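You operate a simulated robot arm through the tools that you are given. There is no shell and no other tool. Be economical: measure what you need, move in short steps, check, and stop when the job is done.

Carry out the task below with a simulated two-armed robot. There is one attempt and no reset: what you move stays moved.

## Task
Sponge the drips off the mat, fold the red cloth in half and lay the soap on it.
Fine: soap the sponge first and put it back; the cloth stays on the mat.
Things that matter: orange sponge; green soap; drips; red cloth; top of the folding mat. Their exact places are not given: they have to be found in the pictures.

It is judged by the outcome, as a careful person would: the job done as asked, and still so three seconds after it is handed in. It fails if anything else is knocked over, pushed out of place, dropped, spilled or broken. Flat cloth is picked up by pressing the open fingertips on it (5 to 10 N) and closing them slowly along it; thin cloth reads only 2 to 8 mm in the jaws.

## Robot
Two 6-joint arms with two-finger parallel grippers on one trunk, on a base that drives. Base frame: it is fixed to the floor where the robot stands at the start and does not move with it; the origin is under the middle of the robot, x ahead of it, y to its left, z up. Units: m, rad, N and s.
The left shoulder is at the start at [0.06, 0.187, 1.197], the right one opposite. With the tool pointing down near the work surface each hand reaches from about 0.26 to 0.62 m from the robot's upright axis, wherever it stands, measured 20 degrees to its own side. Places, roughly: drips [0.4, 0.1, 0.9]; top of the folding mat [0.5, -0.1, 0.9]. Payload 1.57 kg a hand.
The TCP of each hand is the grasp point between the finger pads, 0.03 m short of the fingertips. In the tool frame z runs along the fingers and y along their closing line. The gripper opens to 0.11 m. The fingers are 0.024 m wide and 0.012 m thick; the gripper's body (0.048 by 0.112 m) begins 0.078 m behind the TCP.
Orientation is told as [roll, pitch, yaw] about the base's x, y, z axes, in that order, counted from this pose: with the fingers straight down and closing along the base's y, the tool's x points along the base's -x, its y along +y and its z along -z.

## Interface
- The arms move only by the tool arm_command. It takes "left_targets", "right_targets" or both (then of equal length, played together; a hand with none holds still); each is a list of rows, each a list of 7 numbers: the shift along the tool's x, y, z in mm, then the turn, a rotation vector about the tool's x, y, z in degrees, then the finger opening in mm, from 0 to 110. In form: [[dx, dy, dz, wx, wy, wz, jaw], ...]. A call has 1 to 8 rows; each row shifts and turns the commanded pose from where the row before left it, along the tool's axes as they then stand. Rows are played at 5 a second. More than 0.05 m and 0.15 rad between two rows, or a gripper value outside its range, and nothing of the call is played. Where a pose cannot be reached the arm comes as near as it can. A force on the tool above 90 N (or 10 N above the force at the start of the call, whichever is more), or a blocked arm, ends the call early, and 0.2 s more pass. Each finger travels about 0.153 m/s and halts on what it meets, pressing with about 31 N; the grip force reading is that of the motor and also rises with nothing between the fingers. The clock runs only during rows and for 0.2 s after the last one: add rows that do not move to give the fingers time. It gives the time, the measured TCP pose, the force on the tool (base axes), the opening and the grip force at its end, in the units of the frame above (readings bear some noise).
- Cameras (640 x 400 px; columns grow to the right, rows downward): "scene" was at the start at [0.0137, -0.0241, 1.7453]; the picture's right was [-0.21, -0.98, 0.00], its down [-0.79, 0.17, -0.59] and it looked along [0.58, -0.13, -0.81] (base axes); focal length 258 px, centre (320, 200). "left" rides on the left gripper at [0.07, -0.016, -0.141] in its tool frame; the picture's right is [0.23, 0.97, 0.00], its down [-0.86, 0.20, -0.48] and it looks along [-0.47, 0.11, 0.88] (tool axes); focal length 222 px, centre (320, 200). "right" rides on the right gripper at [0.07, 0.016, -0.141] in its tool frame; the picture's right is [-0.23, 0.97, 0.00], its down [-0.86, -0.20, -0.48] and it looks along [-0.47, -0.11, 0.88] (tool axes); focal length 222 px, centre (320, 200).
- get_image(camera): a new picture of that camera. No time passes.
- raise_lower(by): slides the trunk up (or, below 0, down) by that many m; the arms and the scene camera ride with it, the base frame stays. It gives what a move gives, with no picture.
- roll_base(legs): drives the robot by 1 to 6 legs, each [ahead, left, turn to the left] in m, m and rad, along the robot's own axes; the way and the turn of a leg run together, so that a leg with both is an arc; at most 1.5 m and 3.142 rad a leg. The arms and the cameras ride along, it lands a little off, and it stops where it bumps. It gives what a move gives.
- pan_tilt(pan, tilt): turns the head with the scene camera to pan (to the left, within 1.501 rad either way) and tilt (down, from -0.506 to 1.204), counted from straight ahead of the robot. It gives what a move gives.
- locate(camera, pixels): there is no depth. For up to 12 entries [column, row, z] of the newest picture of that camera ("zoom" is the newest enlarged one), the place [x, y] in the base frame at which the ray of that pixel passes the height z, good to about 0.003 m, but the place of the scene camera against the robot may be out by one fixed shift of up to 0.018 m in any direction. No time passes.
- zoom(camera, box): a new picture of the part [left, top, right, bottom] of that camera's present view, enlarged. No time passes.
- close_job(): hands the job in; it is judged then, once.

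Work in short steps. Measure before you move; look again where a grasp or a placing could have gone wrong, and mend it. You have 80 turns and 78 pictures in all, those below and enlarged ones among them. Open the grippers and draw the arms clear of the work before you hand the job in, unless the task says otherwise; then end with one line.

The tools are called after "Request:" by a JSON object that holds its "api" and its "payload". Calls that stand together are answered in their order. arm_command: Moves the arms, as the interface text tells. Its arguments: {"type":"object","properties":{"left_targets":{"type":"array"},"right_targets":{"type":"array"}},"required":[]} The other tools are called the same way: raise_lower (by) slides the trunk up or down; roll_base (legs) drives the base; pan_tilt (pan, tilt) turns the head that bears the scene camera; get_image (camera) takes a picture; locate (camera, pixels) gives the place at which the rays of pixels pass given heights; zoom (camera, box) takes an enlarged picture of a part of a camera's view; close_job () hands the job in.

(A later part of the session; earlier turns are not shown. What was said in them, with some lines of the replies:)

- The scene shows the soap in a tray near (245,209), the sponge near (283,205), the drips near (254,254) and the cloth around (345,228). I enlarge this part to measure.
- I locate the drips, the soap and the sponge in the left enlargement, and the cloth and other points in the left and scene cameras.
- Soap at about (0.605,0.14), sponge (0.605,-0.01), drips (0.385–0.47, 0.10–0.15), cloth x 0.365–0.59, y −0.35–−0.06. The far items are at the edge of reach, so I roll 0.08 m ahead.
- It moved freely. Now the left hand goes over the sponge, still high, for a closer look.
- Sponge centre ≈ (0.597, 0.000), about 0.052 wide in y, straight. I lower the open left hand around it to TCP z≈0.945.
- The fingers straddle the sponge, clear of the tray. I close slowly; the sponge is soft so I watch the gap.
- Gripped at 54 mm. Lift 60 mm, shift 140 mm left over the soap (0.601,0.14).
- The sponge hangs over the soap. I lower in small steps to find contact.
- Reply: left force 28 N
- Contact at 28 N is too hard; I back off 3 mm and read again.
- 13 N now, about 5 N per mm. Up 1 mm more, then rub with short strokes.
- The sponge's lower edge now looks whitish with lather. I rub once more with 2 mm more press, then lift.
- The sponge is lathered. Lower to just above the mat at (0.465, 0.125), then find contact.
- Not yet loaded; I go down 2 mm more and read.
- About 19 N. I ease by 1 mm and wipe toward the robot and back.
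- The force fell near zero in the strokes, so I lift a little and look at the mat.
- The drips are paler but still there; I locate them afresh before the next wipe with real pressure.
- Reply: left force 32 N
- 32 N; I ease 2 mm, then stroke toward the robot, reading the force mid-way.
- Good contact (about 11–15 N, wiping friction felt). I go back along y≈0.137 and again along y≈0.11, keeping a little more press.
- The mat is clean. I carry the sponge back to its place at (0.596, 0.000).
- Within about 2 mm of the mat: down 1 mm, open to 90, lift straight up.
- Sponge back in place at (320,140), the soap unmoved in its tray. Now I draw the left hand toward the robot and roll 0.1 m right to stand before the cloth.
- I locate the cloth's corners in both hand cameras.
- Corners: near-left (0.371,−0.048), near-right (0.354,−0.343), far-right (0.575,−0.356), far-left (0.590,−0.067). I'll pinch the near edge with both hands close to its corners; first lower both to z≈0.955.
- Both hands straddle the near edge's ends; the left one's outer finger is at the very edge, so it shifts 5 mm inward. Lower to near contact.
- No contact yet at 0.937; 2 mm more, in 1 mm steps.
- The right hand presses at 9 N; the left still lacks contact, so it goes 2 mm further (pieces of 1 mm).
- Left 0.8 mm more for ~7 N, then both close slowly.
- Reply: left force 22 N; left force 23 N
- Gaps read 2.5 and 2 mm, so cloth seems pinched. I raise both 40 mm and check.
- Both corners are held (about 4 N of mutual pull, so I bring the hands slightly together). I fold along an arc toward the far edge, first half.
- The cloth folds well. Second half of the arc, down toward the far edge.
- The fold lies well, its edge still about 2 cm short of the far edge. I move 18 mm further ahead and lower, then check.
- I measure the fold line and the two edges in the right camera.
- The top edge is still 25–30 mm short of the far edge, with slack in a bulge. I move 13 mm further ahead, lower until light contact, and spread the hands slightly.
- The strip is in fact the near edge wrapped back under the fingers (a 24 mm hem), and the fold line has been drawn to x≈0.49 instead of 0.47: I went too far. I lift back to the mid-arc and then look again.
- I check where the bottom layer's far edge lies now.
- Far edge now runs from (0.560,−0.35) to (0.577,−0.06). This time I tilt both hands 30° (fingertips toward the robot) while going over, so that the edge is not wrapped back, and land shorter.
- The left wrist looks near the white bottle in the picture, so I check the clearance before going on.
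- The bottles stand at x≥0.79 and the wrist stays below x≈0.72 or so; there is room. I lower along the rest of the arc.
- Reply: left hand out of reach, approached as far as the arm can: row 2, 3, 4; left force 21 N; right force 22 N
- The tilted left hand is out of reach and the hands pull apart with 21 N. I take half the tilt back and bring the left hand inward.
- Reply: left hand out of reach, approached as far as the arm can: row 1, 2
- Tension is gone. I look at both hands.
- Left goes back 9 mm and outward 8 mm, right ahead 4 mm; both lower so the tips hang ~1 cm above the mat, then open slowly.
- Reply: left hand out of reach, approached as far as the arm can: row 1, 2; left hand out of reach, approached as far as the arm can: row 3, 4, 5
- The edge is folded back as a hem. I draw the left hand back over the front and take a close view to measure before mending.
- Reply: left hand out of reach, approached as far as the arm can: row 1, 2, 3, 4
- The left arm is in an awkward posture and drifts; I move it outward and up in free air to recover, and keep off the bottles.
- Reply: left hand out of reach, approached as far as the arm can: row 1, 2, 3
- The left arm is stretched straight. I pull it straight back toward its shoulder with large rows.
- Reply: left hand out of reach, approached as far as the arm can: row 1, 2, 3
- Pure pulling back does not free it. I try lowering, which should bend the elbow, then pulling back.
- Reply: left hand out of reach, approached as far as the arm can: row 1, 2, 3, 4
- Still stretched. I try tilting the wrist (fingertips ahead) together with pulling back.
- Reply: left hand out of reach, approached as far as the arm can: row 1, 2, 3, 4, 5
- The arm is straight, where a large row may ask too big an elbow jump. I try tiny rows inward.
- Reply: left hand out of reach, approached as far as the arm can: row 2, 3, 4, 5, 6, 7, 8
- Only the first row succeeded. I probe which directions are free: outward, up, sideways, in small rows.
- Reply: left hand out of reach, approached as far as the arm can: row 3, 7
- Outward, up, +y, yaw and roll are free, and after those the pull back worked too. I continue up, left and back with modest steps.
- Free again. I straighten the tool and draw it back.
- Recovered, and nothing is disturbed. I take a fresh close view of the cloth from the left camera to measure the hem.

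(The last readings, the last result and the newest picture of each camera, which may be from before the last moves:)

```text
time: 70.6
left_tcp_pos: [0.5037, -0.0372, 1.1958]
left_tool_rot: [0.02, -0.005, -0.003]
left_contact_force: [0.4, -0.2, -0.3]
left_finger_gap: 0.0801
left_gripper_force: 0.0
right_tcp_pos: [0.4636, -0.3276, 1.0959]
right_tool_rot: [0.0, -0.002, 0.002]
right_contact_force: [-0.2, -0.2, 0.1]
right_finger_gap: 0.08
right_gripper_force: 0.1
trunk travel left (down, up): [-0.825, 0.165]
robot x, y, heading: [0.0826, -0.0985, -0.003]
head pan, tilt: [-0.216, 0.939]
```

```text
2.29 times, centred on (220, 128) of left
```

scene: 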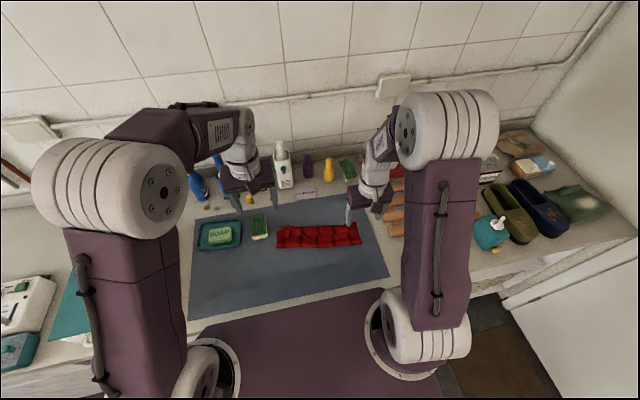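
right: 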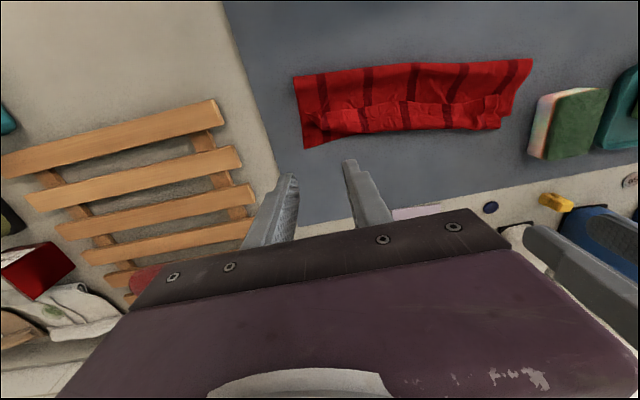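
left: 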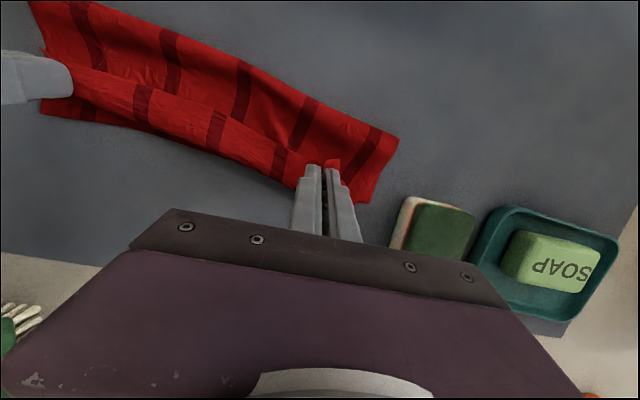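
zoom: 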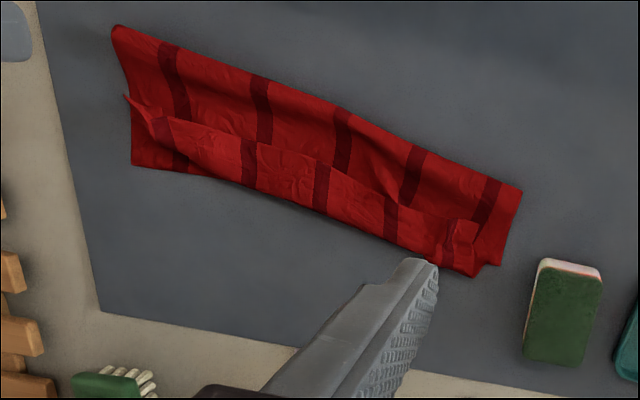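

Request:
{"api": "locate", "payload": {"camera": "zoom", "pixels": [[113, 28, 0.908], [340, 108, 0.908], [521, 190, 0.908], [133, 165, 0.906], [500, 264, 0.906], [123, 95, 0.912], [200, 125, 0.91], [320, 162, 0.91], [478, 222, 0.91], [320, 211, 0.908], [475, 275, 0.908], [200, 173, 0.907]]}}

```text
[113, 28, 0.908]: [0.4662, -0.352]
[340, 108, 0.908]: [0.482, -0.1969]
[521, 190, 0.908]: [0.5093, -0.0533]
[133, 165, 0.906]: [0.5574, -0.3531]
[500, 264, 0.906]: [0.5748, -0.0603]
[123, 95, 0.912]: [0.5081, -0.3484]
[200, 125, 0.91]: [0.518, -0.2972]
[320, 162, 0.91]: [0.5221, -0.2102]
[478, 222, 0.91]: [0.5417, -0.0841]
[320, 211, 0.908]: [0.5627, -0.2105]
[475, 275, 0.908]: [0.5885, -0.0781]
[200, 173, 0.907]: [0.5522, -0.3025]
```

Measured: the hem is about 40 mm wide and the fold line sits at x 0.466–0.509, so the fold is not in half and must be redone. I'll turn both hands 90° (closing along x), so that the cloth's edge is held upright between the pads and cannot wrap back.

Request:
{"api": "arm_command", "payload": {"left_targets": [[-8, -20, 30, 0, 0, 0, 80], [-8, -20, 30, 0, 0, 0, 60], [-8, -20, 30, 0, 0, 0, 30], [-9, -18, 10, 0, 0, 0, 30], [0, 0, 0, 0, 0, 8.2, 30], [0, 0, 0, 0, 0, 8.2, 30], [0, 0, 0, 0, 0, 8.2, 30], [0, 0, 0, 0, 0, 8.2, 30]], "right_targets": [[-12.5, 3, 0, 0, 0, 0, 80], [-12.5, 3, 0, 0, 0, 0, 60], [-12.5, 3, 0, 0, 0, 0, 30], [-12.5, 3, 0, 0, 0, 0, 30], [0, 0, 0, 0, 0, -8.2, 30], [0, 0, 0, 0, 0, -8.2, 30], [0, 0, 0, 0, 0, -8.2, 30], [0, 0, 0, 0, 0, -8.2, 30]]}}

Request:
{"api": "arm_command", "payload": {"left_targets": [[0, 0, 0, 0, 0, 8.2, 30], [0, 0, 0, 0, 0, 8.2, 30], [0, 0, 0, 0, 0, 8.2, 30], [0, 0, 0, 0, 0, 8.2, 30], [0, 0, 0, 0, 0, 8.2, 30], [0, 0, 0, 0, 0, 8.2, 30], [0, 0, 0, 0, 0, 8, 30], [0, 0, 0, 0, 0, 0, 30]], "right_targets": [[0, 0, 0, 0, 0, -8.2, 30], [0, 0, 0, 0, 0, -8.2, 30], [0, 0, 0, 0, 0, -8.2, 30], [0, 0, 0, 0, 0, -8.2, 30], [0, 0, 0, 0, 0, -8.2, 30], [0, 0, 0, 0, 0, -8.2, 30], [0, 0, 0, 0, 0, -8, 30], [0, 0, 0, 0, 0, 0, 30]]}}

```text
time: 72.4
left_tcp_pos: [0.5361, -0.1157, 1.0923]
left_tool_rot: [0.02, 0.003, -0.577]
left_contact_force: [0.6, 0.8, 0.5]
left_finger_gap: 0.0298
left_gripper_force: 0.1
right_tcp_pos: [0.5144, -0.3149, 1.0968]
right_tool_rot: [-0.001, -0.002, 0.579]
right_contact_force: [0.0, 0.4, 0.5]
right_finger_gap: 0.0297
right_gripper_force: 0.1
trunk travel left (down, up): [-0.825, 0.165]
robot x, y, heading: [0.0805, -0.0979, 0.001]
head pan, tilt: [-0.216, 0.939]
```

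```text
time: 74.2
left_tcp_pos: [0.5354, -0.1154, 1.0933]
left_tool_rot: [0.008, 0.02, -1.577]
left_contact_force: [0.5, 0.3, 0.1]
left_finger_gap: 0.0299
left_gripper_force: 0.1
right_tcp_pos: [0.5149, -0.3129, 1.0969]
right_tool_rot: [0.001, 0.0, 1.577]
right_contact_force: [-0.3, -0.7, -0.1]
right_finger_gap: 0.03
right_gripper_force: 0.0
trunk travel left (down, up): [-0.825, 0.165]
robot x, y, heading: [0.0799, -0.099, 0.005]
head pan, tilt: [-0.216, 0.939]
```

Both turned. I lower to about 2 cm over the cloth and look.

Request:
{"api": "arm_command", "payload": {"left_targets": [[0, 0, 45, 0, 0, 0, 30], [0, 0, 45, 0, 0, 0, 30], [0, 0, 45, 0, 0, 0, 30], [0, 0, 0, 0, 0, 0, 30]], "right_targets": [[0, 0, 46, 0, 0, 0, 30], [0, 0, 46, 0, 0, 0, 30], [0, 0, 46, 0, 0, 0, 30], [0, 0, 0, 0, 0, 0, 30]]}}

Request:
{"api": "get_image", "payload": {"camera": "left"}}

Request:
{"api": "get_image", "payload": {"camera": "right"}}

```text
time: 75.2
left_tcp_pos: [0.536, -0.1128, 0.9575]
left_tool_rot: [0.005, 0.021, -1.575]
left_contact_force: [-0.1, -0.5, 0.0]
left_finger_gap: 0.0301
left_gripper_force: 0.1
right_tcp_pos: [0.5136, -0.3135, 0.9583]
right_tool_rot: [-0.003, 0.001, 1.572]
right_contact_force: [1.6, 0.4, 0.2]
right_finger_gap: 0.0303
right_gripper_force: 0.1
trunk travel left (down, up): [-0.825, 0.165]
robot x, y, heading: [0.0806, -0.1006, 0.001]
head pan, tilt: [-0.216, 0.939]
```

```text
19 pictures are left
```

left: 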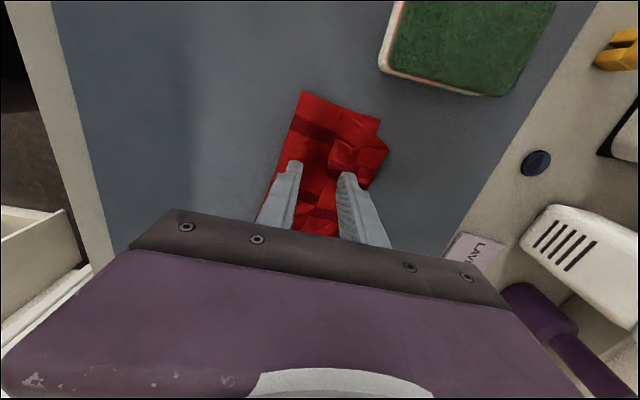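

```text
18 pictures are left
```

right: 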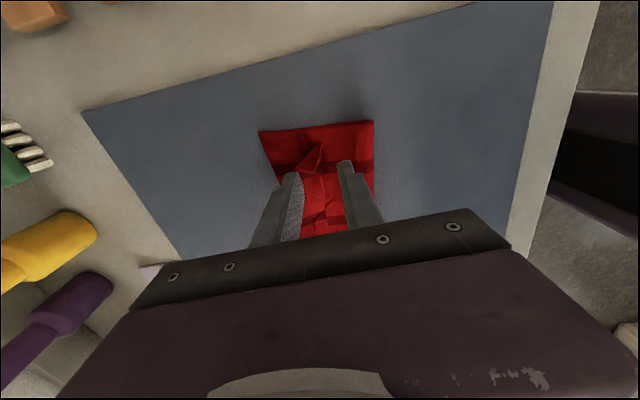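

The fingers straddle the hem's edge at both ends. I lower to light contact.

Request:
{"api": "arm_command", "payload": {"left_targets": [[0, 0, 10, 0, 0, 0, 30], [0, 0, 6, 0, 0, 0, 30], [0, 0, 2, 0, 0, 0, 30], [0, 0, 1.5, 0, 0, 0, 30], [0, 0, 0, 0, 0, 0, 30]], "right_targets": [[0, 0, 10, 0, 0, 0, 30], [0, 0, 6, 0, 0, 0, 30], [0, 0, 2, 0, 0, 0, 30], [0, 0, 1.5, 0, 0, 0, 30], [0, 0, 0, 0, 0, 0, 30]]}}

```text
time: 76.4
left_tcp_pos: [0.5375, -0.1114, 0.9372]
left_tool_rot: [0.007, 0.02, -1.573]
left_contact_force: [0.8, 0.0, 0.5]
left_finger_gap: 0.0298
left_gripper_force: 0.1
right_tcp_pos: [0.5145, -0.3137, 0.9389]
right_tool_rot: [0.0, 0.0, 1.574]
right_contact_force: [0.0, -0.1, 0.8]
right_finger_gap: 0.0298
right_gripper_force: 0.1
trunk travel left (down, up): [-0.825, 0.165]
robot x, y, heading: [0.0798, -0.0993, 0.0]
head pan, tilt: [-0.216, 0.939]
```

Request:
{"api": "arm_command", "payload": {"left_targets": [[0, 0, 1.2, 0, 0, 0, 30], [0, 0, 0, 0, 0, 0, 25], [0, 0, 0, 0, 0, 0, 20], [0, 0, 0, 0, 0, 0, 15], [0, 0, 0, 0, 0, 0, 10], [0, 0, 0, 0, 0, 0, 5], [0, 0, 0, 0, 0, 0, 0], [0, 0, 0, 0, 0, 0, 0]], "right_targets": [[0, 0, 2.2, 0, 0, 0, 30], [0, 0, 0, 0, 0, 0, 25], [0, 0, 0, 0, 0, 0, 20], [0, 0, 0, 0, 0, 0, 15], [0, 0, 0, 0, 0, 0, 10], [0, 0, 0, 0, 0, 0, 5], [0, 0, 0, 0, 0, 0, 0], [0, 0, 0, 0, 0, 0, 0]]}}

Request:
{"api": "arm_command", "payload": {"left_targets": [[0, -3, -15, 0, 0, 0, 0], [0, -8, -20, 0, 0, 0, 0], [0, -12, -20, 0, 0, 0, 0], [0, -15, -15, 0, 0, 0, 0], [0, 0, 0, 0, 0, 0, 0]], "right_targets": [[0, 3, -15, 0, 0, 0, 0], [0, 8, -20, 0, 0, 0, 0], [0, 12, -20, 0, 0, 0, 0], [0, 15, -15, 0, 0, 0, 0], [0, 0, 0, 0, 0, 0, 0]]}}

Request:
{"api": "zoom", "payload": {"camera": "scene", "box": [240, 170, 400, 290]}}

Request:
{"api": "get_image", "payload": {"camera": "left"}}

```text
time: 78.2
left_tcp_pos: [0.5364, -0.109, 0.9368]
left_tool_rot: [0.008, 0.017, -1.574]
left_contact_force: [-0.2, -0.6, -0.2]
left_finger_gap: 0.0
left_gripper_force: 21.3
right_tcp_pos: [0.5157, -0.3137, 0.9367]
right_tool_rot: [-0.002, 0.0, 1.572]
right_contact_force: [3.5, -0.5, 11.0]
right_finger_gap: 0.0038
right_gripper_force: 24.7
trunk travel left (down, up): [-0.825, 0.165]
robot x, y, heading: [0.083, -0.101, -0.002]
head pan, tilt: [-0.216, 0.939]
```

```text
time: 79.4
left_tcp_pos: [0.4991, -0.1126, 1.0068]
left_tool_rot: [0.007, 0.019, -1.575]
left_contact_force: [0.3, -0.1, -0.3]
left_finger_gap: 0.0
left_gripper_force: 21.2
right_tcp_pos: [0.4762, -0.3163, 1.0075]
right_tool_rot: [0.001, 0.0, 1.574]
right_contact_force: [0.7, 0.2, 0.0]
right_finger_gap: 0.003
right_gripper_force: 24.3
trunk travel left (down, up): [-0.825, 0.165]
robot x, y, heading: [0.0818, -0.0973, 0.004]
head pan, tilt: [-0.216, 0.939]
```

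```text
3.33 times, centred on (320, 230) of scene
```

zoom: 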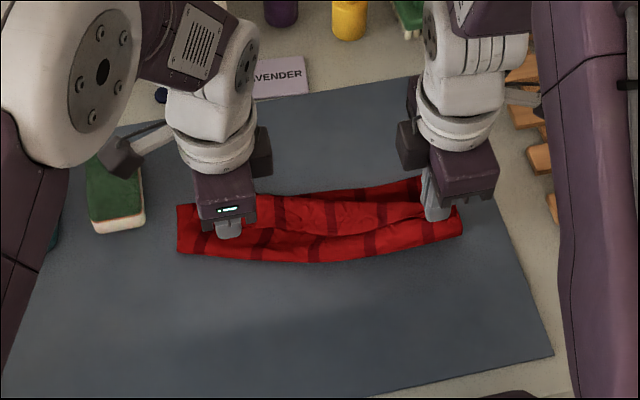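

```text
16 pictures are left
```

left: 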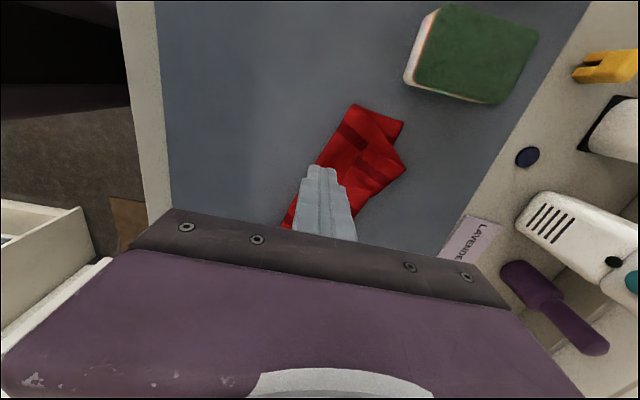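

The right hand holds the edge; the left missed (no press). I zoom in to find the hem edge for the left hand.

Request:
{"api": "arm_command", "payload": {"left_targets": [[0, 0, -20, 0, 0, 0, 10], [35, 0, 0, 0, 0, 0, 30], [0, 0, 0, 0, 0, 0, 30]]}}

Request:
{"api": "zoom", "payload": {"camera": "left", "box": [250, 80, 450, 240]}}

```text
time: 80.2
left_tcp_pos: [0.497, -0.0781, 1.027]
left_tool_rot: [0.008, 0.02, -1.574]
left_contact_force: [-0.4, 0.0, 0.0]
left_finger_gap: 0.0301
left_gripper_force: 0.1
right_tcp_pos: [0.4761, -0.3148, 1.0071]
right_tool_rot: [0.0, 0.0, 1.572]
right_contact_force: [0.2, 0.6, -0.1]
right_finger_gap: 0.003
right_gripper_force: 24.0
trunk travel left (down, up): [-0.825, 0.165]
robot x, y, heading: [0.0837, -0.1014, 0.0]
head pan, tilt: [-0.216, 0.939]
```

```text
2.50 times, centred on (350, 160) of left
```

zoom: 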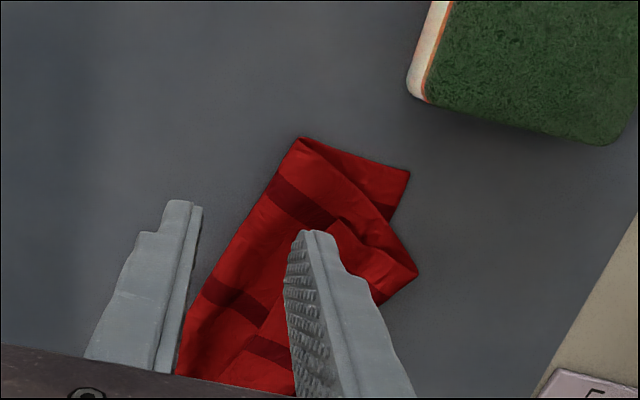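

Request:
{"api": "locate", "payload": {"camera": "zoom", "pixels": [[342, 222, 0.912], [265, 325, 0.912], [418, 272, 0.91], [408, 170, 0.906], [300, 138, 0.912], [380, 240, 0.912]]}}

```text
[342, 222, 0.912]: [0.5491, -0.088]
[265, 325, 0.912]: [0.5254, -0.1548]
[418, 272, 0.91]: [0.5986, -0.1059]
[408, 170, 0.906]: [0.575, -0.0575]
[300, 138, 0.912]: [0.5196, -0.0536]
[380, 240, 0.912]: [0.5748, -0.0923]
```

The hem corner is at (0.549,−0.088). I go to (0.545,−0.115) with the left hand, and lower to contact.

Request:
{"api": "arm_command", "payload": {"left_targets": [[-19, 24, 10, 0, 0, 0, 30], [-18, 24, 20, 0, 0, 0, 30], [0, 0, 40, 0, 0, 0, 30], [0, 0, 17, 0, 0, 0, 30], [0, 0, 2, 0, 0, 0, 30], [0, 0, 1, 0, 0, 0, 30], [0, 0, 1, 0, 0, 0, 30], [0, 0, 0, 0, 0, 0, 30]]}}

```text
time: 82.0
left_tcp_pos: [0.5459, -0.1136, 0.9358]
left_tool_rot: [0.007, 0.018, -1.575]
left_contact_force: [-0.1, 0.3, 1.9]
left_finger_gap: 0.0301
left_gripper_force: 0.1
right_tcp_pos: [0.4752, -0.3147, 1.0069]
right_tool_rot: [0.0, 0.001, 1.573]
right_contact_force: [0.2, 0.0, -0.2]
right_finger_gap: 0.003
right_gripper_force: 24.1
trunk travel left (down, up): [-0.825, 0.165]
robot x, y, heading: [0.0826, -0.0963, 0.003]
head pan, tilt: [-0.216, 0.939]
```

Contact at 2 N; 1.2 mm more for about 7 N, then close slowly, keeping the press.

Request:
{"api": "arm_command", "payload": {"left_targets": [[0, 0, 1.3, 0, 0, 0, 30], [0, 0, 0, 0, 0, 0, 25], [0, 0, 0, 0, 0, 0, 20], [0, 0, 0, 0, 0, 0, 15], [0, 0, 0, 0, 0, 0, 10], [0, 0, 0, 0, 0, 0, 5], [0, 0, 0, 0, 0, 0, 0], [0, 0, 0, 0, 0, 0, 0]]}}

```text
time: 83.8
left_tcp_pos: [0.5456, -0.1142, 0.9356]
left_tool_rot: [0.009, 0.018, -1.574]
left_contact_force: [2.3, -0.3, 11.7]
left_finger_gap: 0.0029
left_gripper_force: 23.8
right_tcp_pos: [0.4746, -0.3149, 1.0079]
right_tool_rot: [0.0, -0.001, 1.571]
right_contact_force: [0.4, 0.2, 0.0]
right_finger_gap: 0.0032
right_gripper_force: 24.1
trunk travel left (down, up): [-0.825, 0.165]
robot x, y, heading: [0.081, -0.1044, -0.002]
head pan, tilt: [-0.216, 0.939]
```

Gripped (2.9 mm). Raise the left to match the right, then both go back a little toward the robot.

Request:
{"api": "arm_command", "payload": {"left_targets": [[0, -3, -15, 0, 0, 0, 0], [0, -10, -20, 0, 0, 0, 0], [0, -17, -20, 0, 0, 0, 0], [0, -20, -15, 0, 0, 0, 0], [0, -15, 0, 0, 0, 0, 0], [0, -15, 0, 0, 0, 0, 0], [0, -15, 0, 0, 0, 0, 0], [0, 0, 0, 0, 0, 0, 0]], "right_targets": [[0, 0, 0, 0, 0, 0, 0], [0, 0, 0, 0, 0, 0, 0], [0, 0, 0, 0, 0, 0, 0], [0, 0, 0, 0, 0, 0, 0], [0, 15, 0, 0, 0, 0, 0], [0, 15, 0, 0, 0, 0, 0], [0, 15, 0, 0, 0, 0, 0], [0, 0, 0, 0, 0, 0, 0]]}}

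Request:
{"api": "zoom", "payload": {"camera": "scene", "box": [240, 170, 400, 290]}}

Request:
{"api": "get_image", "payload": {"camera": "left"}}

```text
time: 85.6
left_tcp_pos: [0.4519, -0.1133, 1.0029]
left_tool_rot: [0.008, 0.018, -1.573]
left_contact_force: [0.1, 0.5, -0.3]
left_finger_gap: 0.0029
left_gripper_force: 23.9
right_tcp_pos: [0.4316, -0.3151, 1.0077]
right_tool_rot: [0.0, 0.0, 1.572]
right_contact_force: [0.3, 1.0, -0.1]
right_finger_gap: 0.003
right_gripper_force: 24.4
trunk travel left (down, up): [-0.825, 0.165]
robot x, y, heading: [0.0773, -0.1009, -0.0]
head pan, tilt: [-0.216, 0.939]
```

```text
3.33 times, centred on (320, 230) of scene
```

zoom: 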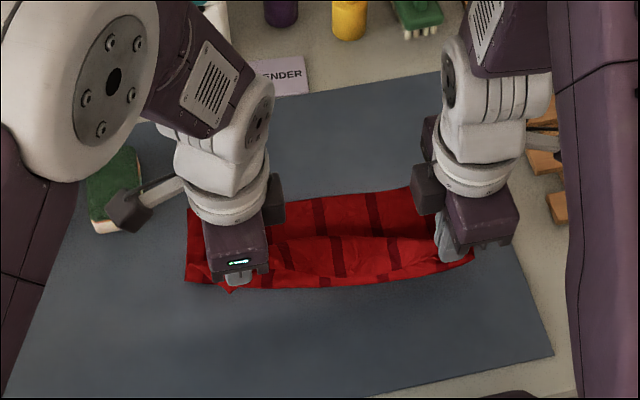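

```text
13 pictures are left
```

left: 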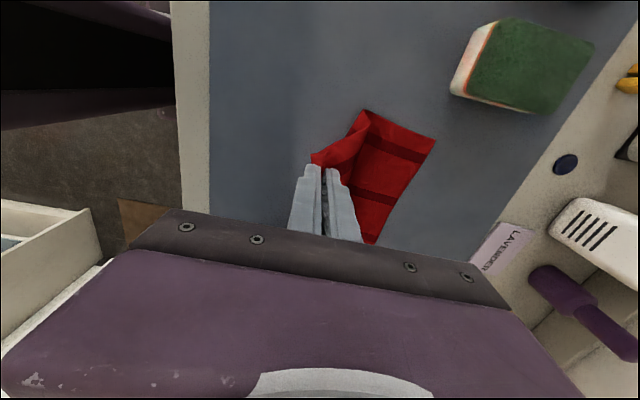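

Now the edge is held upright and the cloth has unrolled. I measure the far corner and the fold line.

Request:
{"api": "locate", "payload": {"camera": "left", "pixels": [[435, 140, 0.906], [364, 110, 0.907], [368, 243, 0.906]]}}

```text
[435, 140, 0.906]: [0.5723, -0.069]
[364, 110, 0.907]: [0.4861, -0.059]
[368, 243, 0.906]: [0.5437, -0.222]
```

The far-left corner is at (0.572,−0.069), so the fold line should be near 0.462/0.447. I go 60 mm further back to free it, then fold along a circular arc to land the edge at the far edge.

Request:
{"api": "arm_command", "payload": {"left_targets": [[0, -20, 0, 0, 0, 0, 0], [0, -20, 0, 0, 0, 0, 0], [0, -20, 0, 0, 0, 0, 0], [0, 0, 0, 0, 0, 0, 0], [0, 20, -15, 0, 0, 0, 0], [0, 25, -9, 0, 0, 0, 0], [0, 25, -3, 0, 0, 0, 0], [0, 0, 0, 0, 0, 0, 0]], "right_targets": [[0, 20, 0, 0, 0, 0, 0], [0, 20, 0, 0, 0, 0, 0], [0, 20, 0, 0, 0, 0, 0], [0, 0, 0, 0, 0, 0, 0], [0, -20, -15, 0, 0, 0, 0], [0, -25, -9, 0, 0, 0, 0], [0, -26, -3, 0, 0, 0, 0], [0, 0, 0, 0, 0, 0, 0]]}}

Request:
{"api": "arm_command", "payload": {"left_targets": [[0, 25, 5, 0, 0, 0, 0], [0, 25, 15, 0, 0, 0, 0], [0, 20, 20, 0, 0, 0, 0], [0, 15, 22, 0, 0, 0, 0], [0, 9, 18, 0, 0, 0, 0], [0, 0, 0, 0, 0, 0, 0]], "right_targets": [[0, -27, 5, 0, 0, 0, 0], [0, -27, 15, 0, 0, 0, 0], [0, -21, 20, 0, 0, 0, 0], [0, -16, 22, 0, 0, 0, 0], [0, -11, 18, 0, 0, 0, 0], [0, 0, 0, 0, 0, 0, 0]]}}

Request:
{"api": "get_image", "payload": {"camera": "left"}}

Request:
{"api": "zoom", "payload": {"camera": "scene", "box": [240, 170, 400, 290]}}

```text
time: 87.4
left_tcp_pos: [0.4612, -0.1152, 1.0322]
left_tool_rot: [0.006, 0.019, -1.576]
left_contact_force: [-0.1, 0.1, -0.5]
left_finger_gap: 0.0026
left_gripper_force: 23.8
right_tcp_pos: [0.4398, -0.3148, 1.0325]
right_tool_rot: [0.0, 0.001, 1.574]
right_contact_force: [0.4, 0.9, 0.1]
right_finger_gap: 0.0029
right_gripper_force: 24.3
trunk travel left (down, up): [-0.825, 0.165]
robot x, y, heading: [0.0802, -0.0995, 0.003]
head pan, tilt: [-0.216, 0.939]
```

```text
time: 88.8
left_tcp_pos: [0.5564, -0.1132, 0.9529]
left_tool_rot: [0.009, 0.02, -1.573]
left_contact_force: [0.5, 0.4, 0.9]
left_finger_gap: 0.0028
left_gripper_force: 24.9
right_tcp_pos: [0.5434, -0.3138, 0.9536]
right_tool_rot: [-0.002, -0.001, 1.572]
right_contact_force: [-0.2, -0.8, 0.4]
right_finger_gap: 0.0029
right_gripper_force: 24.7
trunk travel left (down, up): [-0.825, 0.165]
robot x, y, heading: [0.0814, -0.0988, -0.005]
head pan, tilt: [-0.216, 0.939]
```

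```text
12 pictures are left
```

left: 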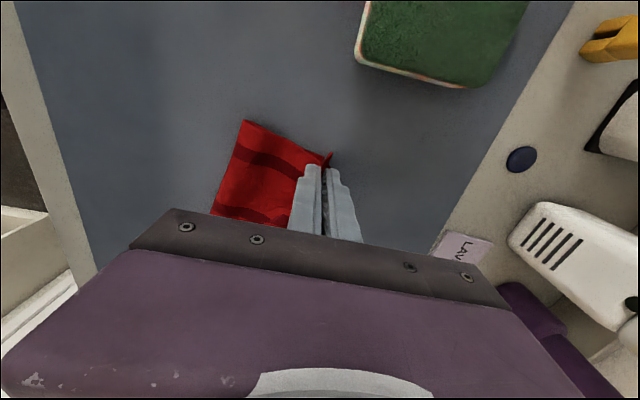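

```text
3.33 times, centred on (320, 230) of scene
```

zoom: 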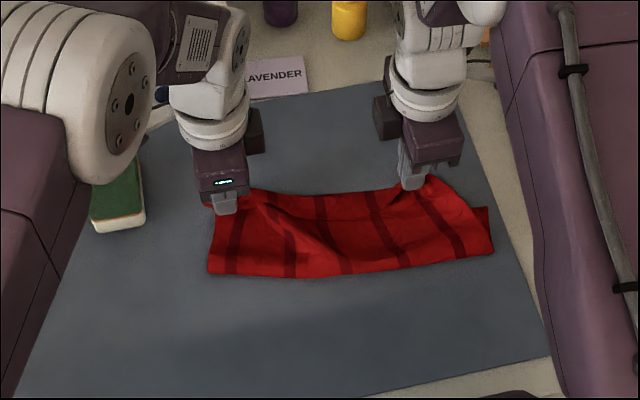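

The fold lies right, with the edge upright in the fingers. I spread the hands (left +16 mm, right −8 mm in y) to align the corners, lower 8 mm, open slowly, then push the upright edge forward with the rear fingers.

Request:
{"api": "arm_command", "payload": {"left_targets": [[8, 0, 0, 0, 0, 0, 0], [8, 0, 3, 0, 0, 0, 0], [0, 0, 5, 0, 0, 0, 0], [0, 0, 0, 0, 0, 0, 0], [0, 0, 0, 0, 0, 0, 6], [0, 0, 0, 0, 0, 0, 14], [0, 0, 0, 0, 0, 0, 24], [0, 0, 0, 0, 0, 0, 24]], "right_targets": [[4, 0, 0, 0, 0, 0, 0], [4, 0, 3, 0, 0, 0, 0], [0, 0, 5, 0, 0, 0, 0], [0, 0, 0, 0, 0, 0, 0], [0, 0, 0, 0, 0, 0, 6], [0, 0, 0, 0, 0, 0, 14], [0, 0, 0, 0, 0, 0, 24], [0, 0, 0, 0, 0, 0, 24]]}}

Request:
{"api": "arm_command", "payload": {"left_targets": [[0, 8, 0, 0, 0, 0, 24], [0, 8, 0, 0, 0, 0, 24], [0, 8, 0, 0, 0, 0, 24], [0, 6, 0, 0, 0, 0, 24], [0, 0, 0, 0, 0, 0, 24]], "right_targets": [[0, -8, 0, 0, 0, 0, 24], [0, -8, 0, 0, 0, 0, 24], [0, -8, 0, 0, 0, 0, 24], [0, -6, 0, 0, 0, 0, 24], [0, 0, 0, 0, 0, 0, 24]]}}

Request:
{"api": "zoom", "payload": {"camera": "scene", "box": [240, 170, 400, 290]}}

```text
time: 90.6
left_tcp_pos: [0.5556, -0.0968, 0.9438]
left_tool_rot: [0.005, 0.02, -1.575]
left_contact_force: [-0.1, 0.2, 0.9]
left_finger_gap: 0.0241
left_gripper_force: 0.0
right_tcp_pos: [0.5435, -0.3223, 0.9455]
right_tool_rot: [-0.001, -0.001, 1.573]
right_contact_force: [-0.9, 0.0, 0.2]
right_finger_gap: 0.024
right_gripper_force: 0.1
trunk travel left (down, up): [-0.825, 0.165]
robot x, y, heading: [0.0818, -0.0995, -0.005]
head pan, tilt: [-0.216, 0.939]
```

```text
time: 91.8
left_tcp_pos: [0.5855, -0.0965, 0.9451]
left_tool_rot: [0.008, 0.02, -1.575]
left_contact_force: [0.0, -0.5, -0.6]
left_finger_gap: 0.0242
left_gripper_force: 0.1
right_tcp_pos: [0.5734, -0.3214, 0.9467]
right_tool_rot: [-0.001, 0.001, 1.573]
right_contact_force: [-0.3, 1.0, -0.9]
right_finger_gap: 0.0239
right_gripper_force: 0.1
trunk travel left (down, up): [-0.825, 0.165]
robot x, y, heading: [0.0824, -0.0984, 0.004]
head pan, tilt: [-0.216, 0.939]
```

```text
3.33 times, centred on (320, 230) of scene
```

zoom: 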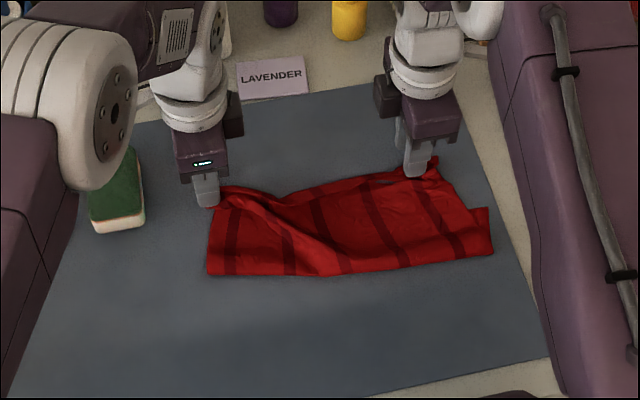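

I lift both hands straight up and out to the sides, and look.

Request:
{"api": "arm_command", "payload": {"left_targets": [[0, 0, -20, 0, 0, 0, 24], [0, 0, -40, 0, 0, 0, 24], [0, 0, -45, 0, 0, 0, 24], [10, -20, -40, 0, 0, 0, 24], [30, -30, 0, 0, 0, 0, 24], [30, -30, 0, 0, 0, 0, 24], [30, -20, 0, 0, 0, 0, 24], [0, 0, 0, 0, 0, 0, 24]], "right_targets": [[0, 0, -20, 0, 0, 0, 24], [0, 0, -40, 0, 0, 0, 24], [0, 0, -45, 0, 0, 0, 24], [10, 20, -40, 0, 0, 0, 24], [20, 30, 0, 0, 0, 0, 24], [20, 30, 0, 0, 0, 0, 24], [20, 20, 0, 0, 0, 0, 24], [0, 0, 0, 0, 0, 0, 24]]}}

Request:
{"api": "zoom", "payload": {"camera": "scene", "box": [220, 160, 400, 290]}}

```text
time: 93.6
left_tcp_pos: [0.4841, 0.0002, 1.0881]
left_tool_rot: [0.007, 0.019, -1.575]
left_contact_force: [0.0, -0.4, 0.3]
left_finger_gap: 0.0241
left_gripper_force: 0.1
right_tcp_pos: [0.473, -0.3912, 1.0909]
right_tool_rot: [-0.001, 0.001, 1.572]
right_contact_force: [-0.3, 0.1, -0.5]
right_finger_gap: 0.024
right_gripper_force: 0.0
trunk travel left (down, up): [-0.825, 0.165]
robot x, y, heading: [0.0784, -0.1021, -0.003]
head pan, tilt: [-0.216, 0.939]
```

```text
3.08 times, centred on (310, 225) of scene
```

zoom: 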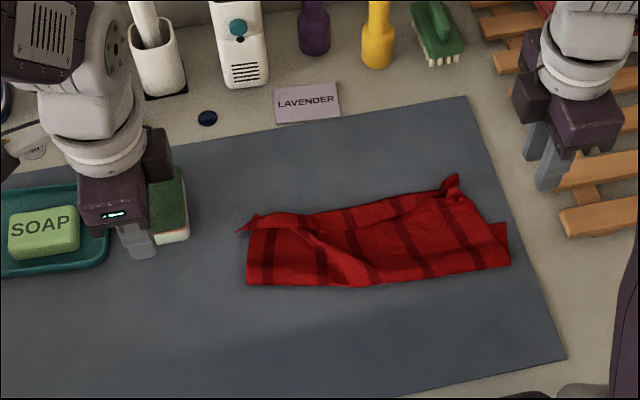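

I locate the corners in this view to judge the fold.

Request:
{"api": "locate", "payload": {"camera": "zoom", "pixels": [[248, 283, 0.907], [510, 264, 0.907], [497, 223, 0.906], [450, 190, 0.91], [345, 208, 0.908], [345, 232, 0.908], [245, 230, 0.908], [380, 285, 0.907]]}}

Request:
{"api": "zoom", "payload": {"camera": "right", "box": [160, 0, 480, 200]}}

```text
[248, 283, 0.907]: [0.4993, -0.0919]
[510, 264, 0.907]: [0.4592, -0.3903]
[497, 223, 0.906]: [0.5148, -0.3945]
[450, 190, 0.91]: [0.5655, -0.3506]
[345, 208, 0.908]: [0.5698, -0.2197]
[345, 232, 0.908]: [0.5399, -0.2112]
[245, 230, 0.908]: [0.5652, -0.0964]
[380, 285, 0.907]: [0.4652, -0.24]
```

```text
2.00 times, centred on (320, 100) of right
```

zoom: 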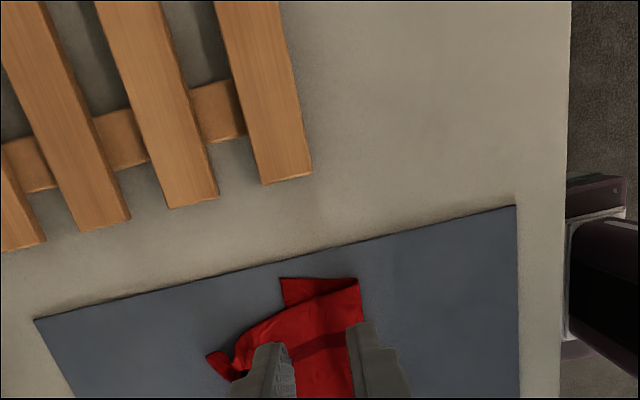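

Request:
{"api": "locate", "payload": {"camera": "zoom", "pixels": [[280, 279, 0.906], [283, 303, 0.906], [360, 284, 0.908], [212, 365, 0.915]]}}

Request:
{"api": "zoom", "payload": {"camera": "left", "box": [200, 60, 520, 260]}}

```text
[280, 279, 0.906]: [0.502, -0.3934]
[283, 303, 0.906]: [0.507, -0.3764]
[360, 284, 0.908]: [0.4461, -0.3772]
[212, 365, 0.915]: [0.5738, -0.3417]
```

```text
2.00 times, centred on (360, 160) of left
```

zoom: 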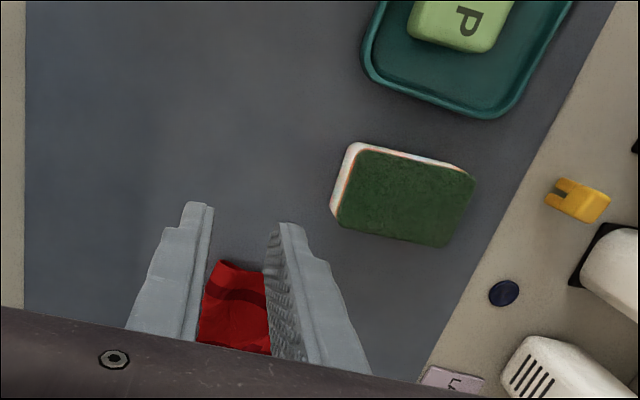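

The bottom layer's right corner (0.502,−0.393) is short of the top edge there (0.574,−0.342), so I'll pull that corner forward with the right hand. It goes down on the tab at (0.490,−0.391), while the left hand moves over the soap (0.601,0.14), whose short side suits its present turn.

Request:
{"api": "arm_command", "payload": {"left_targets": [[35, 29, 0, 0, 0, 0, 40], [35, 29, 0, 0, 0, 0, 60], [35, 29, 0, 0, 0, 0, 80], [35, 29, 0, 0, 0, 0, 80], [0, 0, 0, 0, 0, 0, 80], [0, 0, 0, 0, 0, 0, 80], [0, 0, 0, 0, 0, 0, 80], [0, 0, 0, 0, 0, 0, 80]], "right_targets": [[0, -4, 38, 0, 0, 0, 22], [0, -4, 38, 0, 0, 0, 22], [0, -4, 38, 0, 0, 0, 22], [0, -5, 36, 0, 0, 0, 22], [0, 0, 3, 0, 0, 0, 22], [0, 0, 2, 0, 0, 0, 22], [0, 0, 1, 0, 0, 0, 22], [0, 0, 0, 0, 0, 0, 22]]}}

Request:
{"api": "zoom", "payload": {"camera": "left", "box": [160, 60, 480, 260]}}

```text
time: 95.4
left_tcp_pos: [0.6013, 0.1375, 1.0956]
left_tool_rot: [0.008, 0.02, -1.573]
left_contact_force: [-1.1, -0.2, 0.0]
left_finger_gap: 0.0799
left_gripper_force: 0.2
right_tcp_pos: [0.4906, -0.3927, 0.9362]
right_tool_rot: [-0.001, 0.0, 1.572]
right_contact_force: [0.7, 0.4, -0.4]
right_finger_gap: 0.0221
right_gripper_force: 0.1
trunk travel left (down, up): [-0.825, 0.165]
robot x, y, heading: [0.0822, -0.0988, 0.005]
head pan, tilt: [-0.216, 0.939]
```

```text
2.00 times, centred on (320, 160) of left
```

zoom: 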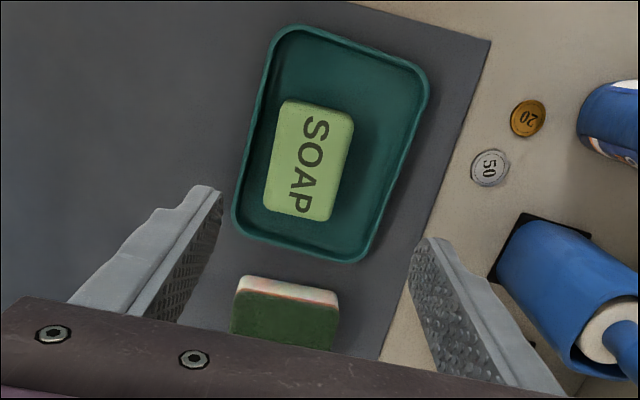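

I press the tab, pinch it and pull it 45 mm ahead and 12 mm left, then release and lift; and I locate the soap.

Request:
{"api": "locate", "payload": {"camera": "zoom", "pixels": [[285, 101, 0.935], [353, 118, 0.935], [265, 205, 0.935], [328, 221, 0.935], [309, 160, 0.935]]}}

Request:
{"api": "arm_command", "payload": {"right_targets": [[0, 0, 2.4, 0, 0, 0, 22], [0, 0, 0, 0, 0, 0, 18], [0, 0, 0, 0, 0, 0, 14], [0, 0, 0, 0, 0, 0, 10], [0, 0, 0, 0, 0, 0, 6], [0, 0, 0, 0, 0, 0, 2], [0, 0, 0, 0, 0, 0, 0], [0, 0, 0, 0, 0, 0, 0]]}}

Request:
{"api": "arm_command", "payload": {"right_targets": [[0, -3, -5, 0, 0, 0, 0], [-3, -12, 0, 0, 0, 0, 0], [-3, -12, 0, 0, 0, 0, 0], [-3, -12, 0, 0, 0, 0, 0], [-3, -10, 0, 0, 0, 0, 0], [0, 0, 4, 0, 0, 0, 0], [0, 0, 0, 0, 0, 0, 8], [0, 0, 0, 0, 0, 0, 20]]}}

Request:
{"api": "arm_command", "payload": {"right_targets": [[0, 0, -20, 0, 0, 0, 20], [0, 0, -40, 0, 0, 0, 20], [0, 0, -45, 0, 0, 0, 20], [20, 30, -20, 0, 0, 0, 20], [30, 30, 0, 0, 0, 0, 20], [0, 0, 0, 0, 0, 0, 20]]}}

Request:
{"api": "zoom", "payload": {"camera": "scene", "box": [220, 160, 400, 290]}}

```text
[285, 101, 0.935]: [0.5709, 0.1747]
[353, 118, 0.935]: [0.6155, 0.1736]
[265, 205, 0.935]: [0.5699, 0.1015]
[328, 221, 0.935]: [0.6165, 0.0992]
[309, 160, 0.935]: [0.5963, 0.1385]
```

```text
time: 97.2
left_tcp_pos: [0.5983, 0.1393, 1.097]
left_tool_rot: [0.01, 0.019, -1.574]
left_contact_force: [0.5, 0.2, 0.9]
left_finger_gap: 0.08
left_gripper_force: 0.1
right_tcp_pos: [0.4882, -0.3907, 0.9347]
right_tool_rot: [-0.005, 0.001, 1.573]
right_contact_force: [-0.1, -6.1, 31.7]
right_finger_gap: 0.0018
right_gripper_force: 23.8
trunk travel left (down, up): [-0.825, 0.165]
robot x, y, heading: [0.0824, -0.1006, -0.002]
head pan, tilt: [-0.216, 0.939]
```

```text
time: 99.0
left_tcp_pos: [0.5995, 0.1383, 1.0954]
left_tool_rot: [0.008, 0.019, -1.574]
left_contact_force: [0.1, -0.2, -0.1]
left_finger_gap: 0.0799
left_gripper_force: 0.1
right_tcp_pos: [0.54, -0.3794, 0.935]
right_tool_rot: [-0.001, 0.002, 1.572]
right_contact_force: [0.0, 0.2, 10.8]
right_finger_gap: 0.0151
right_gripper_force: 0.1
trunk travel left (down, up): [-0.825, 0.165]
robot x, y, heading: [0.0796, -0.0986, 0.004]
head pan, tilt: [-0.216, 0.939]
```

```text
time: 100.4
left_tcp_pos: [0.6011, 0.1394, 1.0951]
left_tool_rot: [0.007, 0.021, -1.573]
left_contact_force: [-0.8, 0.3, 0.2]
left_finger_gap: 0.08
left_gripper_force: 0.1
right_tcp_pos: [0.4803, -0.4306, 1.0594]
right_tool_rot: [0.001, 0.002, 1.574]
right_contact_force: [-0.1, -0.8, 0.8]
right_finger_gap: 0.0198
right_gripper_force: 0.1
trunk travel left (down, up): [-0.825, 0.165]
robot x, y, heading: [0.0815, -0.0978, -0.001]
head pan, tilt: [-0.216, 0.939]
```

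```text
3.08 times, centred on (310, 225) of scene
```

zoom: 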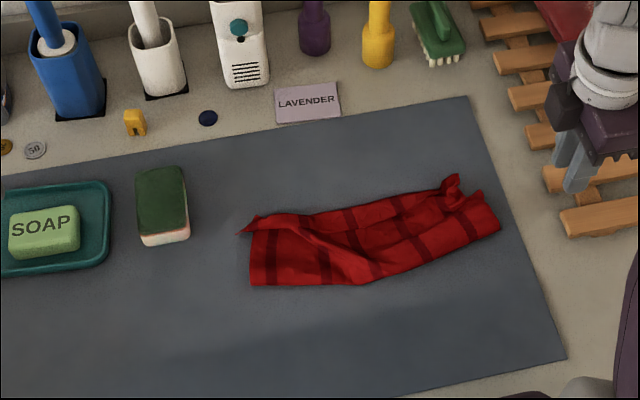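

The right corners now lie together and the cloth is folded in half. Next the soap at (0.594,0.138): lower the left hand with a 62 mm opening to TCP z≈0.950 (tips above the tray rim), close, lift.

Request:
{"api": "arm_command", "payload": {"left_targets": [[0, -4, 40, 0, 0, 0, 62], [-1, -3, 40, 0, 0, 0, 62], [0, 0, 40, 0, 0, 0, 62], [0, 0, 25, 0, 0, 0, 62], [0, 0, 0, 0, 0, 0, 62], [0, 0, 0, 0, 0, 0, 50], [0, 0, 0, 0, 0, 0, 38], [0, 0, 0, 0, 0, 0, 36]]}}

Request:
{"api": "arm_command", "payload": {"left_targets": [[0, 0, 0, 0, 0, 0, 36], [0, 0, -20, 0, 0, 0, 36], [0, 0, -30, 0, 0, 0, 36], [0, 0, -40, 0, 0, 0, 36], [0, 0, 0, 0, 0, 0, 36]]}}

```text
time: 102.2
left_tcp_pos: [0.5949, 0.1405, 0.9519]
left_tool_rot: [0.01, 0.018, -1.575]
left_contact_force: [1.0, 0.7, 4.4]
left_finger_gap: 0.0495
left_gripper_force: 31.0
right_tcp_pos: [0.4797, -0.4324, 1.0572]
right_tool_rot: [0.001, -0.001, 1.572]
right_contact_force: [-0.4, -0.1, 0.2]
right_finger_gap: 0.02
right_gripper_force: 0.2
trunk travel left (down, up): [-0.825, 0.165]
robot x, y, heading: [0.0802, -0.1009, 0.0]
head pan, tilt: [-0.216, 0.939]
```

```text
time: 103.4
left_tcp_pos: [0.5932, 0.1394, 1.0393]
left_tool_rot: [0.007, 0.019, -1.576]
left_contact_force: [-0.4, 0.1, -2.3]
left_finger_gap: 0.0491
left_gripper_force: 31.1
right_tcp_pos: [0.4803, -0.4319, 1.0578]
right_tool_rot: [0.0, -0.001, 1.573]
right_contact_force: [0.8, -1.2, -0.4]
right_finger_gap: 0.0201
right_gripper_force: 0.1
trunk travel left (down, up): [-0.825, 0.165]
robot x, y, heading: [0.08, -0.0942, 0.001]
head pan, tilt: [-0.216, 0.939]
```

Soap held (49 mm). I roll 0.09 m right for reach, then carry it over the cloth's middle (0.512,−0.20).

Request:
{"api": "roll_base", "payload": {"legs": [[0, -0.09, 0]]}}

Request:
{"api": "arm_command", "payload": {"left_targets": [[-30, -10, 0, 0, 0, 0, 36], [-31, -10, 0, 0, 0, 0, 36], [-31, -10, 0, 0, 0, 0, 36], [-31, -10, 0, 0, 0, 0, 36], [-31, -10, 0, 0, 0, 0, 36], [-31, -10, 0, 0, 0, 0, 36], [-31, -10, 0, 0, 0, 0, 36], [-31, -10, 0, 0, 0, 0, 36]]}}

Request:
{"api": "get_image", "payload": {"camera": "left"}}

```text
time: 104.5
left_tcp_pos: [0.594, 0.052, 1.0394]
left_tool_rot: [0.007, 0.017, -1.574]
left_contact_force: [-0.2, 0.7, -1.4]
left_finger_gap: 0.0494
left_gripper_force: 30.3
right_tcp_pos: [0.4813, -0.5181, 1.0592]
right_tool_rot: [-0.001, 0.001, 1.572]
right_contact_force: [-0.1, 0.6, -0.2]
right_finger_gap: 0.02
right_gripper_force: 0.1
trunk travel left (down, up): [-0.825, 0.165]
robot x, y, heading: [0.0815, -0.1906, 0.002]
head pan, tilt: [-0.216, 0.939]
```

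```text
time: 106.3
left_tcp_pos: [0.5142, -0.1976, 1.0324]
left_tool_rot: [0.008, 0.019, -1.572]
left_contact_force: [-0.7, 0.3, -0.8]
left_finger_gap: 0.0493
left_gripper_force: 31.0
right_tcp_pos: [0.4801, -0.5215, 1.0581]
right_tool_rot: [0.001, 0.001, 1.572]
right_contact_force: [-0.2, 0.7, -0.6]
right_finger_gap: 0.0199
right_gripper_force: 0.0
trunk travel left (down, up): [-0.825, 0.165]
robot x, y, heading: [0.0824, -0.1896, 0.001]
head pan, tilt: [-0.216, 0.939]
```

```text
4 pictures are left
```

left: 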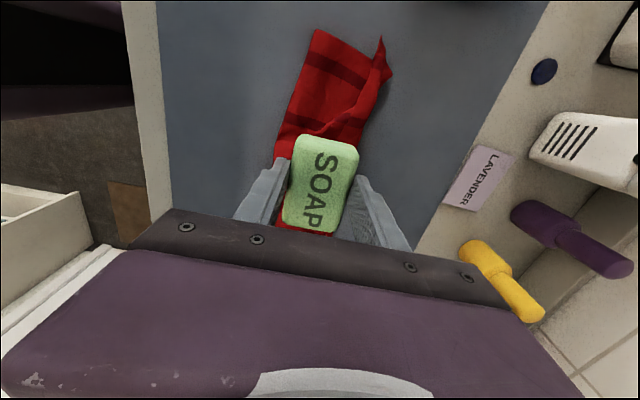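

The soap is over the cloth's middle. I lower it to about contact.

Request:
{"api": "arm_command", "payload": {"left_targets": [[0, 0, 35, 0, 0, 0, 36], [0, 0, 25, 0, 0, 0, 36], [0, 0, 12, 0, 0, 0, 36], [0, 0, 4, 0, 0, 0, 36], [0, 0, 2, 0, 0, 0, 36], [0, 0, 0, 0, 0, 0, 36]]}}

```text
time: 107.7
left_tcp_pos: [0.5146, -0.1956, 0.9576]
left_tool_rot: [0.007, 0.02, -1.574]
left_contact_force: [-1.0, 0.7, -1.6]
left_finger_gap: 0.0495
left_gripper_force: 30.3
right_tcp_pos: [0.48, -0.5203, 1.0581]
right_tool_rot: [0.0, 0.001, 1.572]
right_contact_force: [-0.5, -0.2, 0.8]
right_finger_gap: 0.0201
right_gripper_force: 0.0
trunk travel left (down, up): [-0.825, 0.165]
robot x, y, heading: [0.0801, -0.1901, 0.004]
head pan, tilt: [-0.216, 0.939]
5 turns are left
```

Still unloaded (weight 1.6 N): 4 mm more, then open and lift clear, drawing back toward the robot.

Request:
{"api": "arm_command", "payload": {"left_targets": [[0, 0, 1.5, 0, 0, 0, 36], [0, 0, 1.5, 0, 0, 0, 36], [0, 0, 1, 0, 0, 0, 36], [0, 0, 0, 0, 0, 0, 36], [0, 0, 0, 0, 0, 0, 52], [0, 0, 0, 0, 0, 0, 66], [0, 0, 0, 0, 0, 0, 66]]}}

Request:
{"api": "arm_command", "payload": {"left_targets": [[0, 0, -15, 0, 0, 0, 66], [0, 0, -35, 0, 0, 0, 66], [0, 0, -45, 0, 0, 0, 66], [0, 0, -45, 0, 0, 0, 66], [30, -20, 0, 0, 0, 0, 66], [35, -20, 0, 0, 0, 0, 66], [35, -20, 0, 0, 0, 0, 66], [0, 0, 0, 0, 0, 0, 66]], "right_targets": [[0, 0, 0, 0, 0, 0, 40], [0, 0, -20, 0, 0, 0, 60], [0, 0, -20, 0, 0, 0, 60], [0, 0, -20, 0, 0, 0, 60], [0, 0, 0, 0, 0, 0, 60], [0, 0, 0, 0, 0, 0, 60], [0, 0, 0, 0, 0, 0, 60], [0, 0, 0, 0, 0, 0, 60]]}}

Request:
{"api": "zoom", "payload": {"camera": "scene", "box": [180, 150, 380, 290]}}

```text
time: 109.3
left_tcp_pos: [0.5144, -0.196, 0.9532]
left_tool_rot: [0.008, 0.021, -1.574]
left_contact_force: [0.1, -0.7, 0.1]
left_finger_gap: 0.066
left_gripper_force: 0.0
right_tcp_pos: [0.4804, -0.5212, 1.0581]
right_tool_rot: [0.002, 0.001, 1.572]
right_contact_force: [0.4, 0.0, -0.2]
right_finger_gap: 0.0199
right_gripper_force: 0.1
trunk travel left (down, up): [-0.825, 0.165]
robot x, y, heading: [0.0823, -0.1897, -0.0]
head pan, tilt: [-0.216, 0.939]
```

```text
time: 111.1
left_tcp_pos: [0.4541, -0.0988, 1.0926]
left_tool_rot: [0.006, 0.022, -1.573]
left_contact_force: [-0.3, 0.6, -0.2]
left_finger_gap: 0.066
left_gripper_force: 0.0
right_tcp_pos: [0.4818, -0.5228, 1.1185]
right_tool_rot: [0.0, -0.001, 1.572]
right_contact_force: [-0.2, -0.1, 0.1]
right_finger_gap: 0.0599
right_gripper_force: 0.2
trunk travel left (down, up): [-0.825, 0.165]
robot x, y, heading: [0.0779, -0.1899, 0.005]
head pan, tilt: [-0.216, 0.939]
```

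```text
2.86 times, centred on (280, 220) of scene
4 turns are left
```

zoom: 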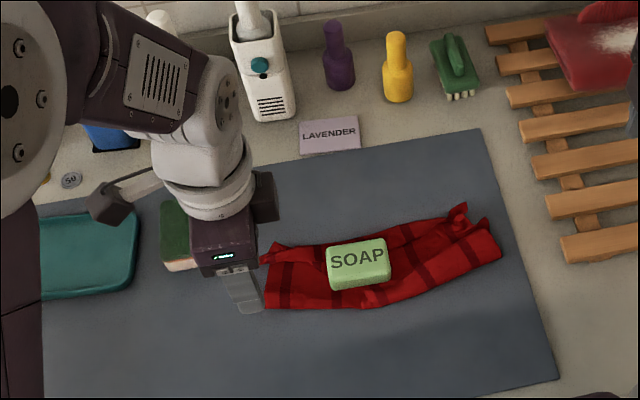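

The soap rests on the folded cloth on the mat, the sponge and the tray are in place. I raise the left hand a bit more clear and hand in.

Request:
{"api": "arm_command", "payload": {"left_targets": [[20, -10, -30, 0, 0, 0, 66], [20, -10, -30, 0, 0, 0, 66], [20, -10, -20, 0, 0, 0, 66], [0, 0, 0, 0, 0, 0, 66]]}}

Request:
{"api": "close_job", "payload": {}}

```text
time: 112.1
left_tcp_pos: [0.4223, -0.041, 1.1757]
left_tool_rot: [0.009, 0.019, -1.574]
left_contact_force: [0.0, 0.3, 0.2]
left_finger_gap: 0.0657
left_gripper_force: 0.1
right_tcp_pos: [0.4806, -0.5222, 1.1182]
right_tool_rot: [0.001, -0.001, 1.573]
right_contact_force: [0.7, -0.4, -0.4]
right_finger_gap: 0.0598
right_gripper_force: 0.0
trunk travel left (down, up): [-0.825, 0.165]
robot x, y, heading: [0.0802, -0.1934, 0.002]
head pan, tilt: [-0.216, 0.939]
```

```text
The job is handed in.
```

The job is handed in: I soaped the sponge, wiped the drips off and put it back. The red cloth is folded on the mat with the soap on it, but the fold is uneven: it has a diagonal wrinkle, is narrower at the right end, and I never saw whether the left corners meet.
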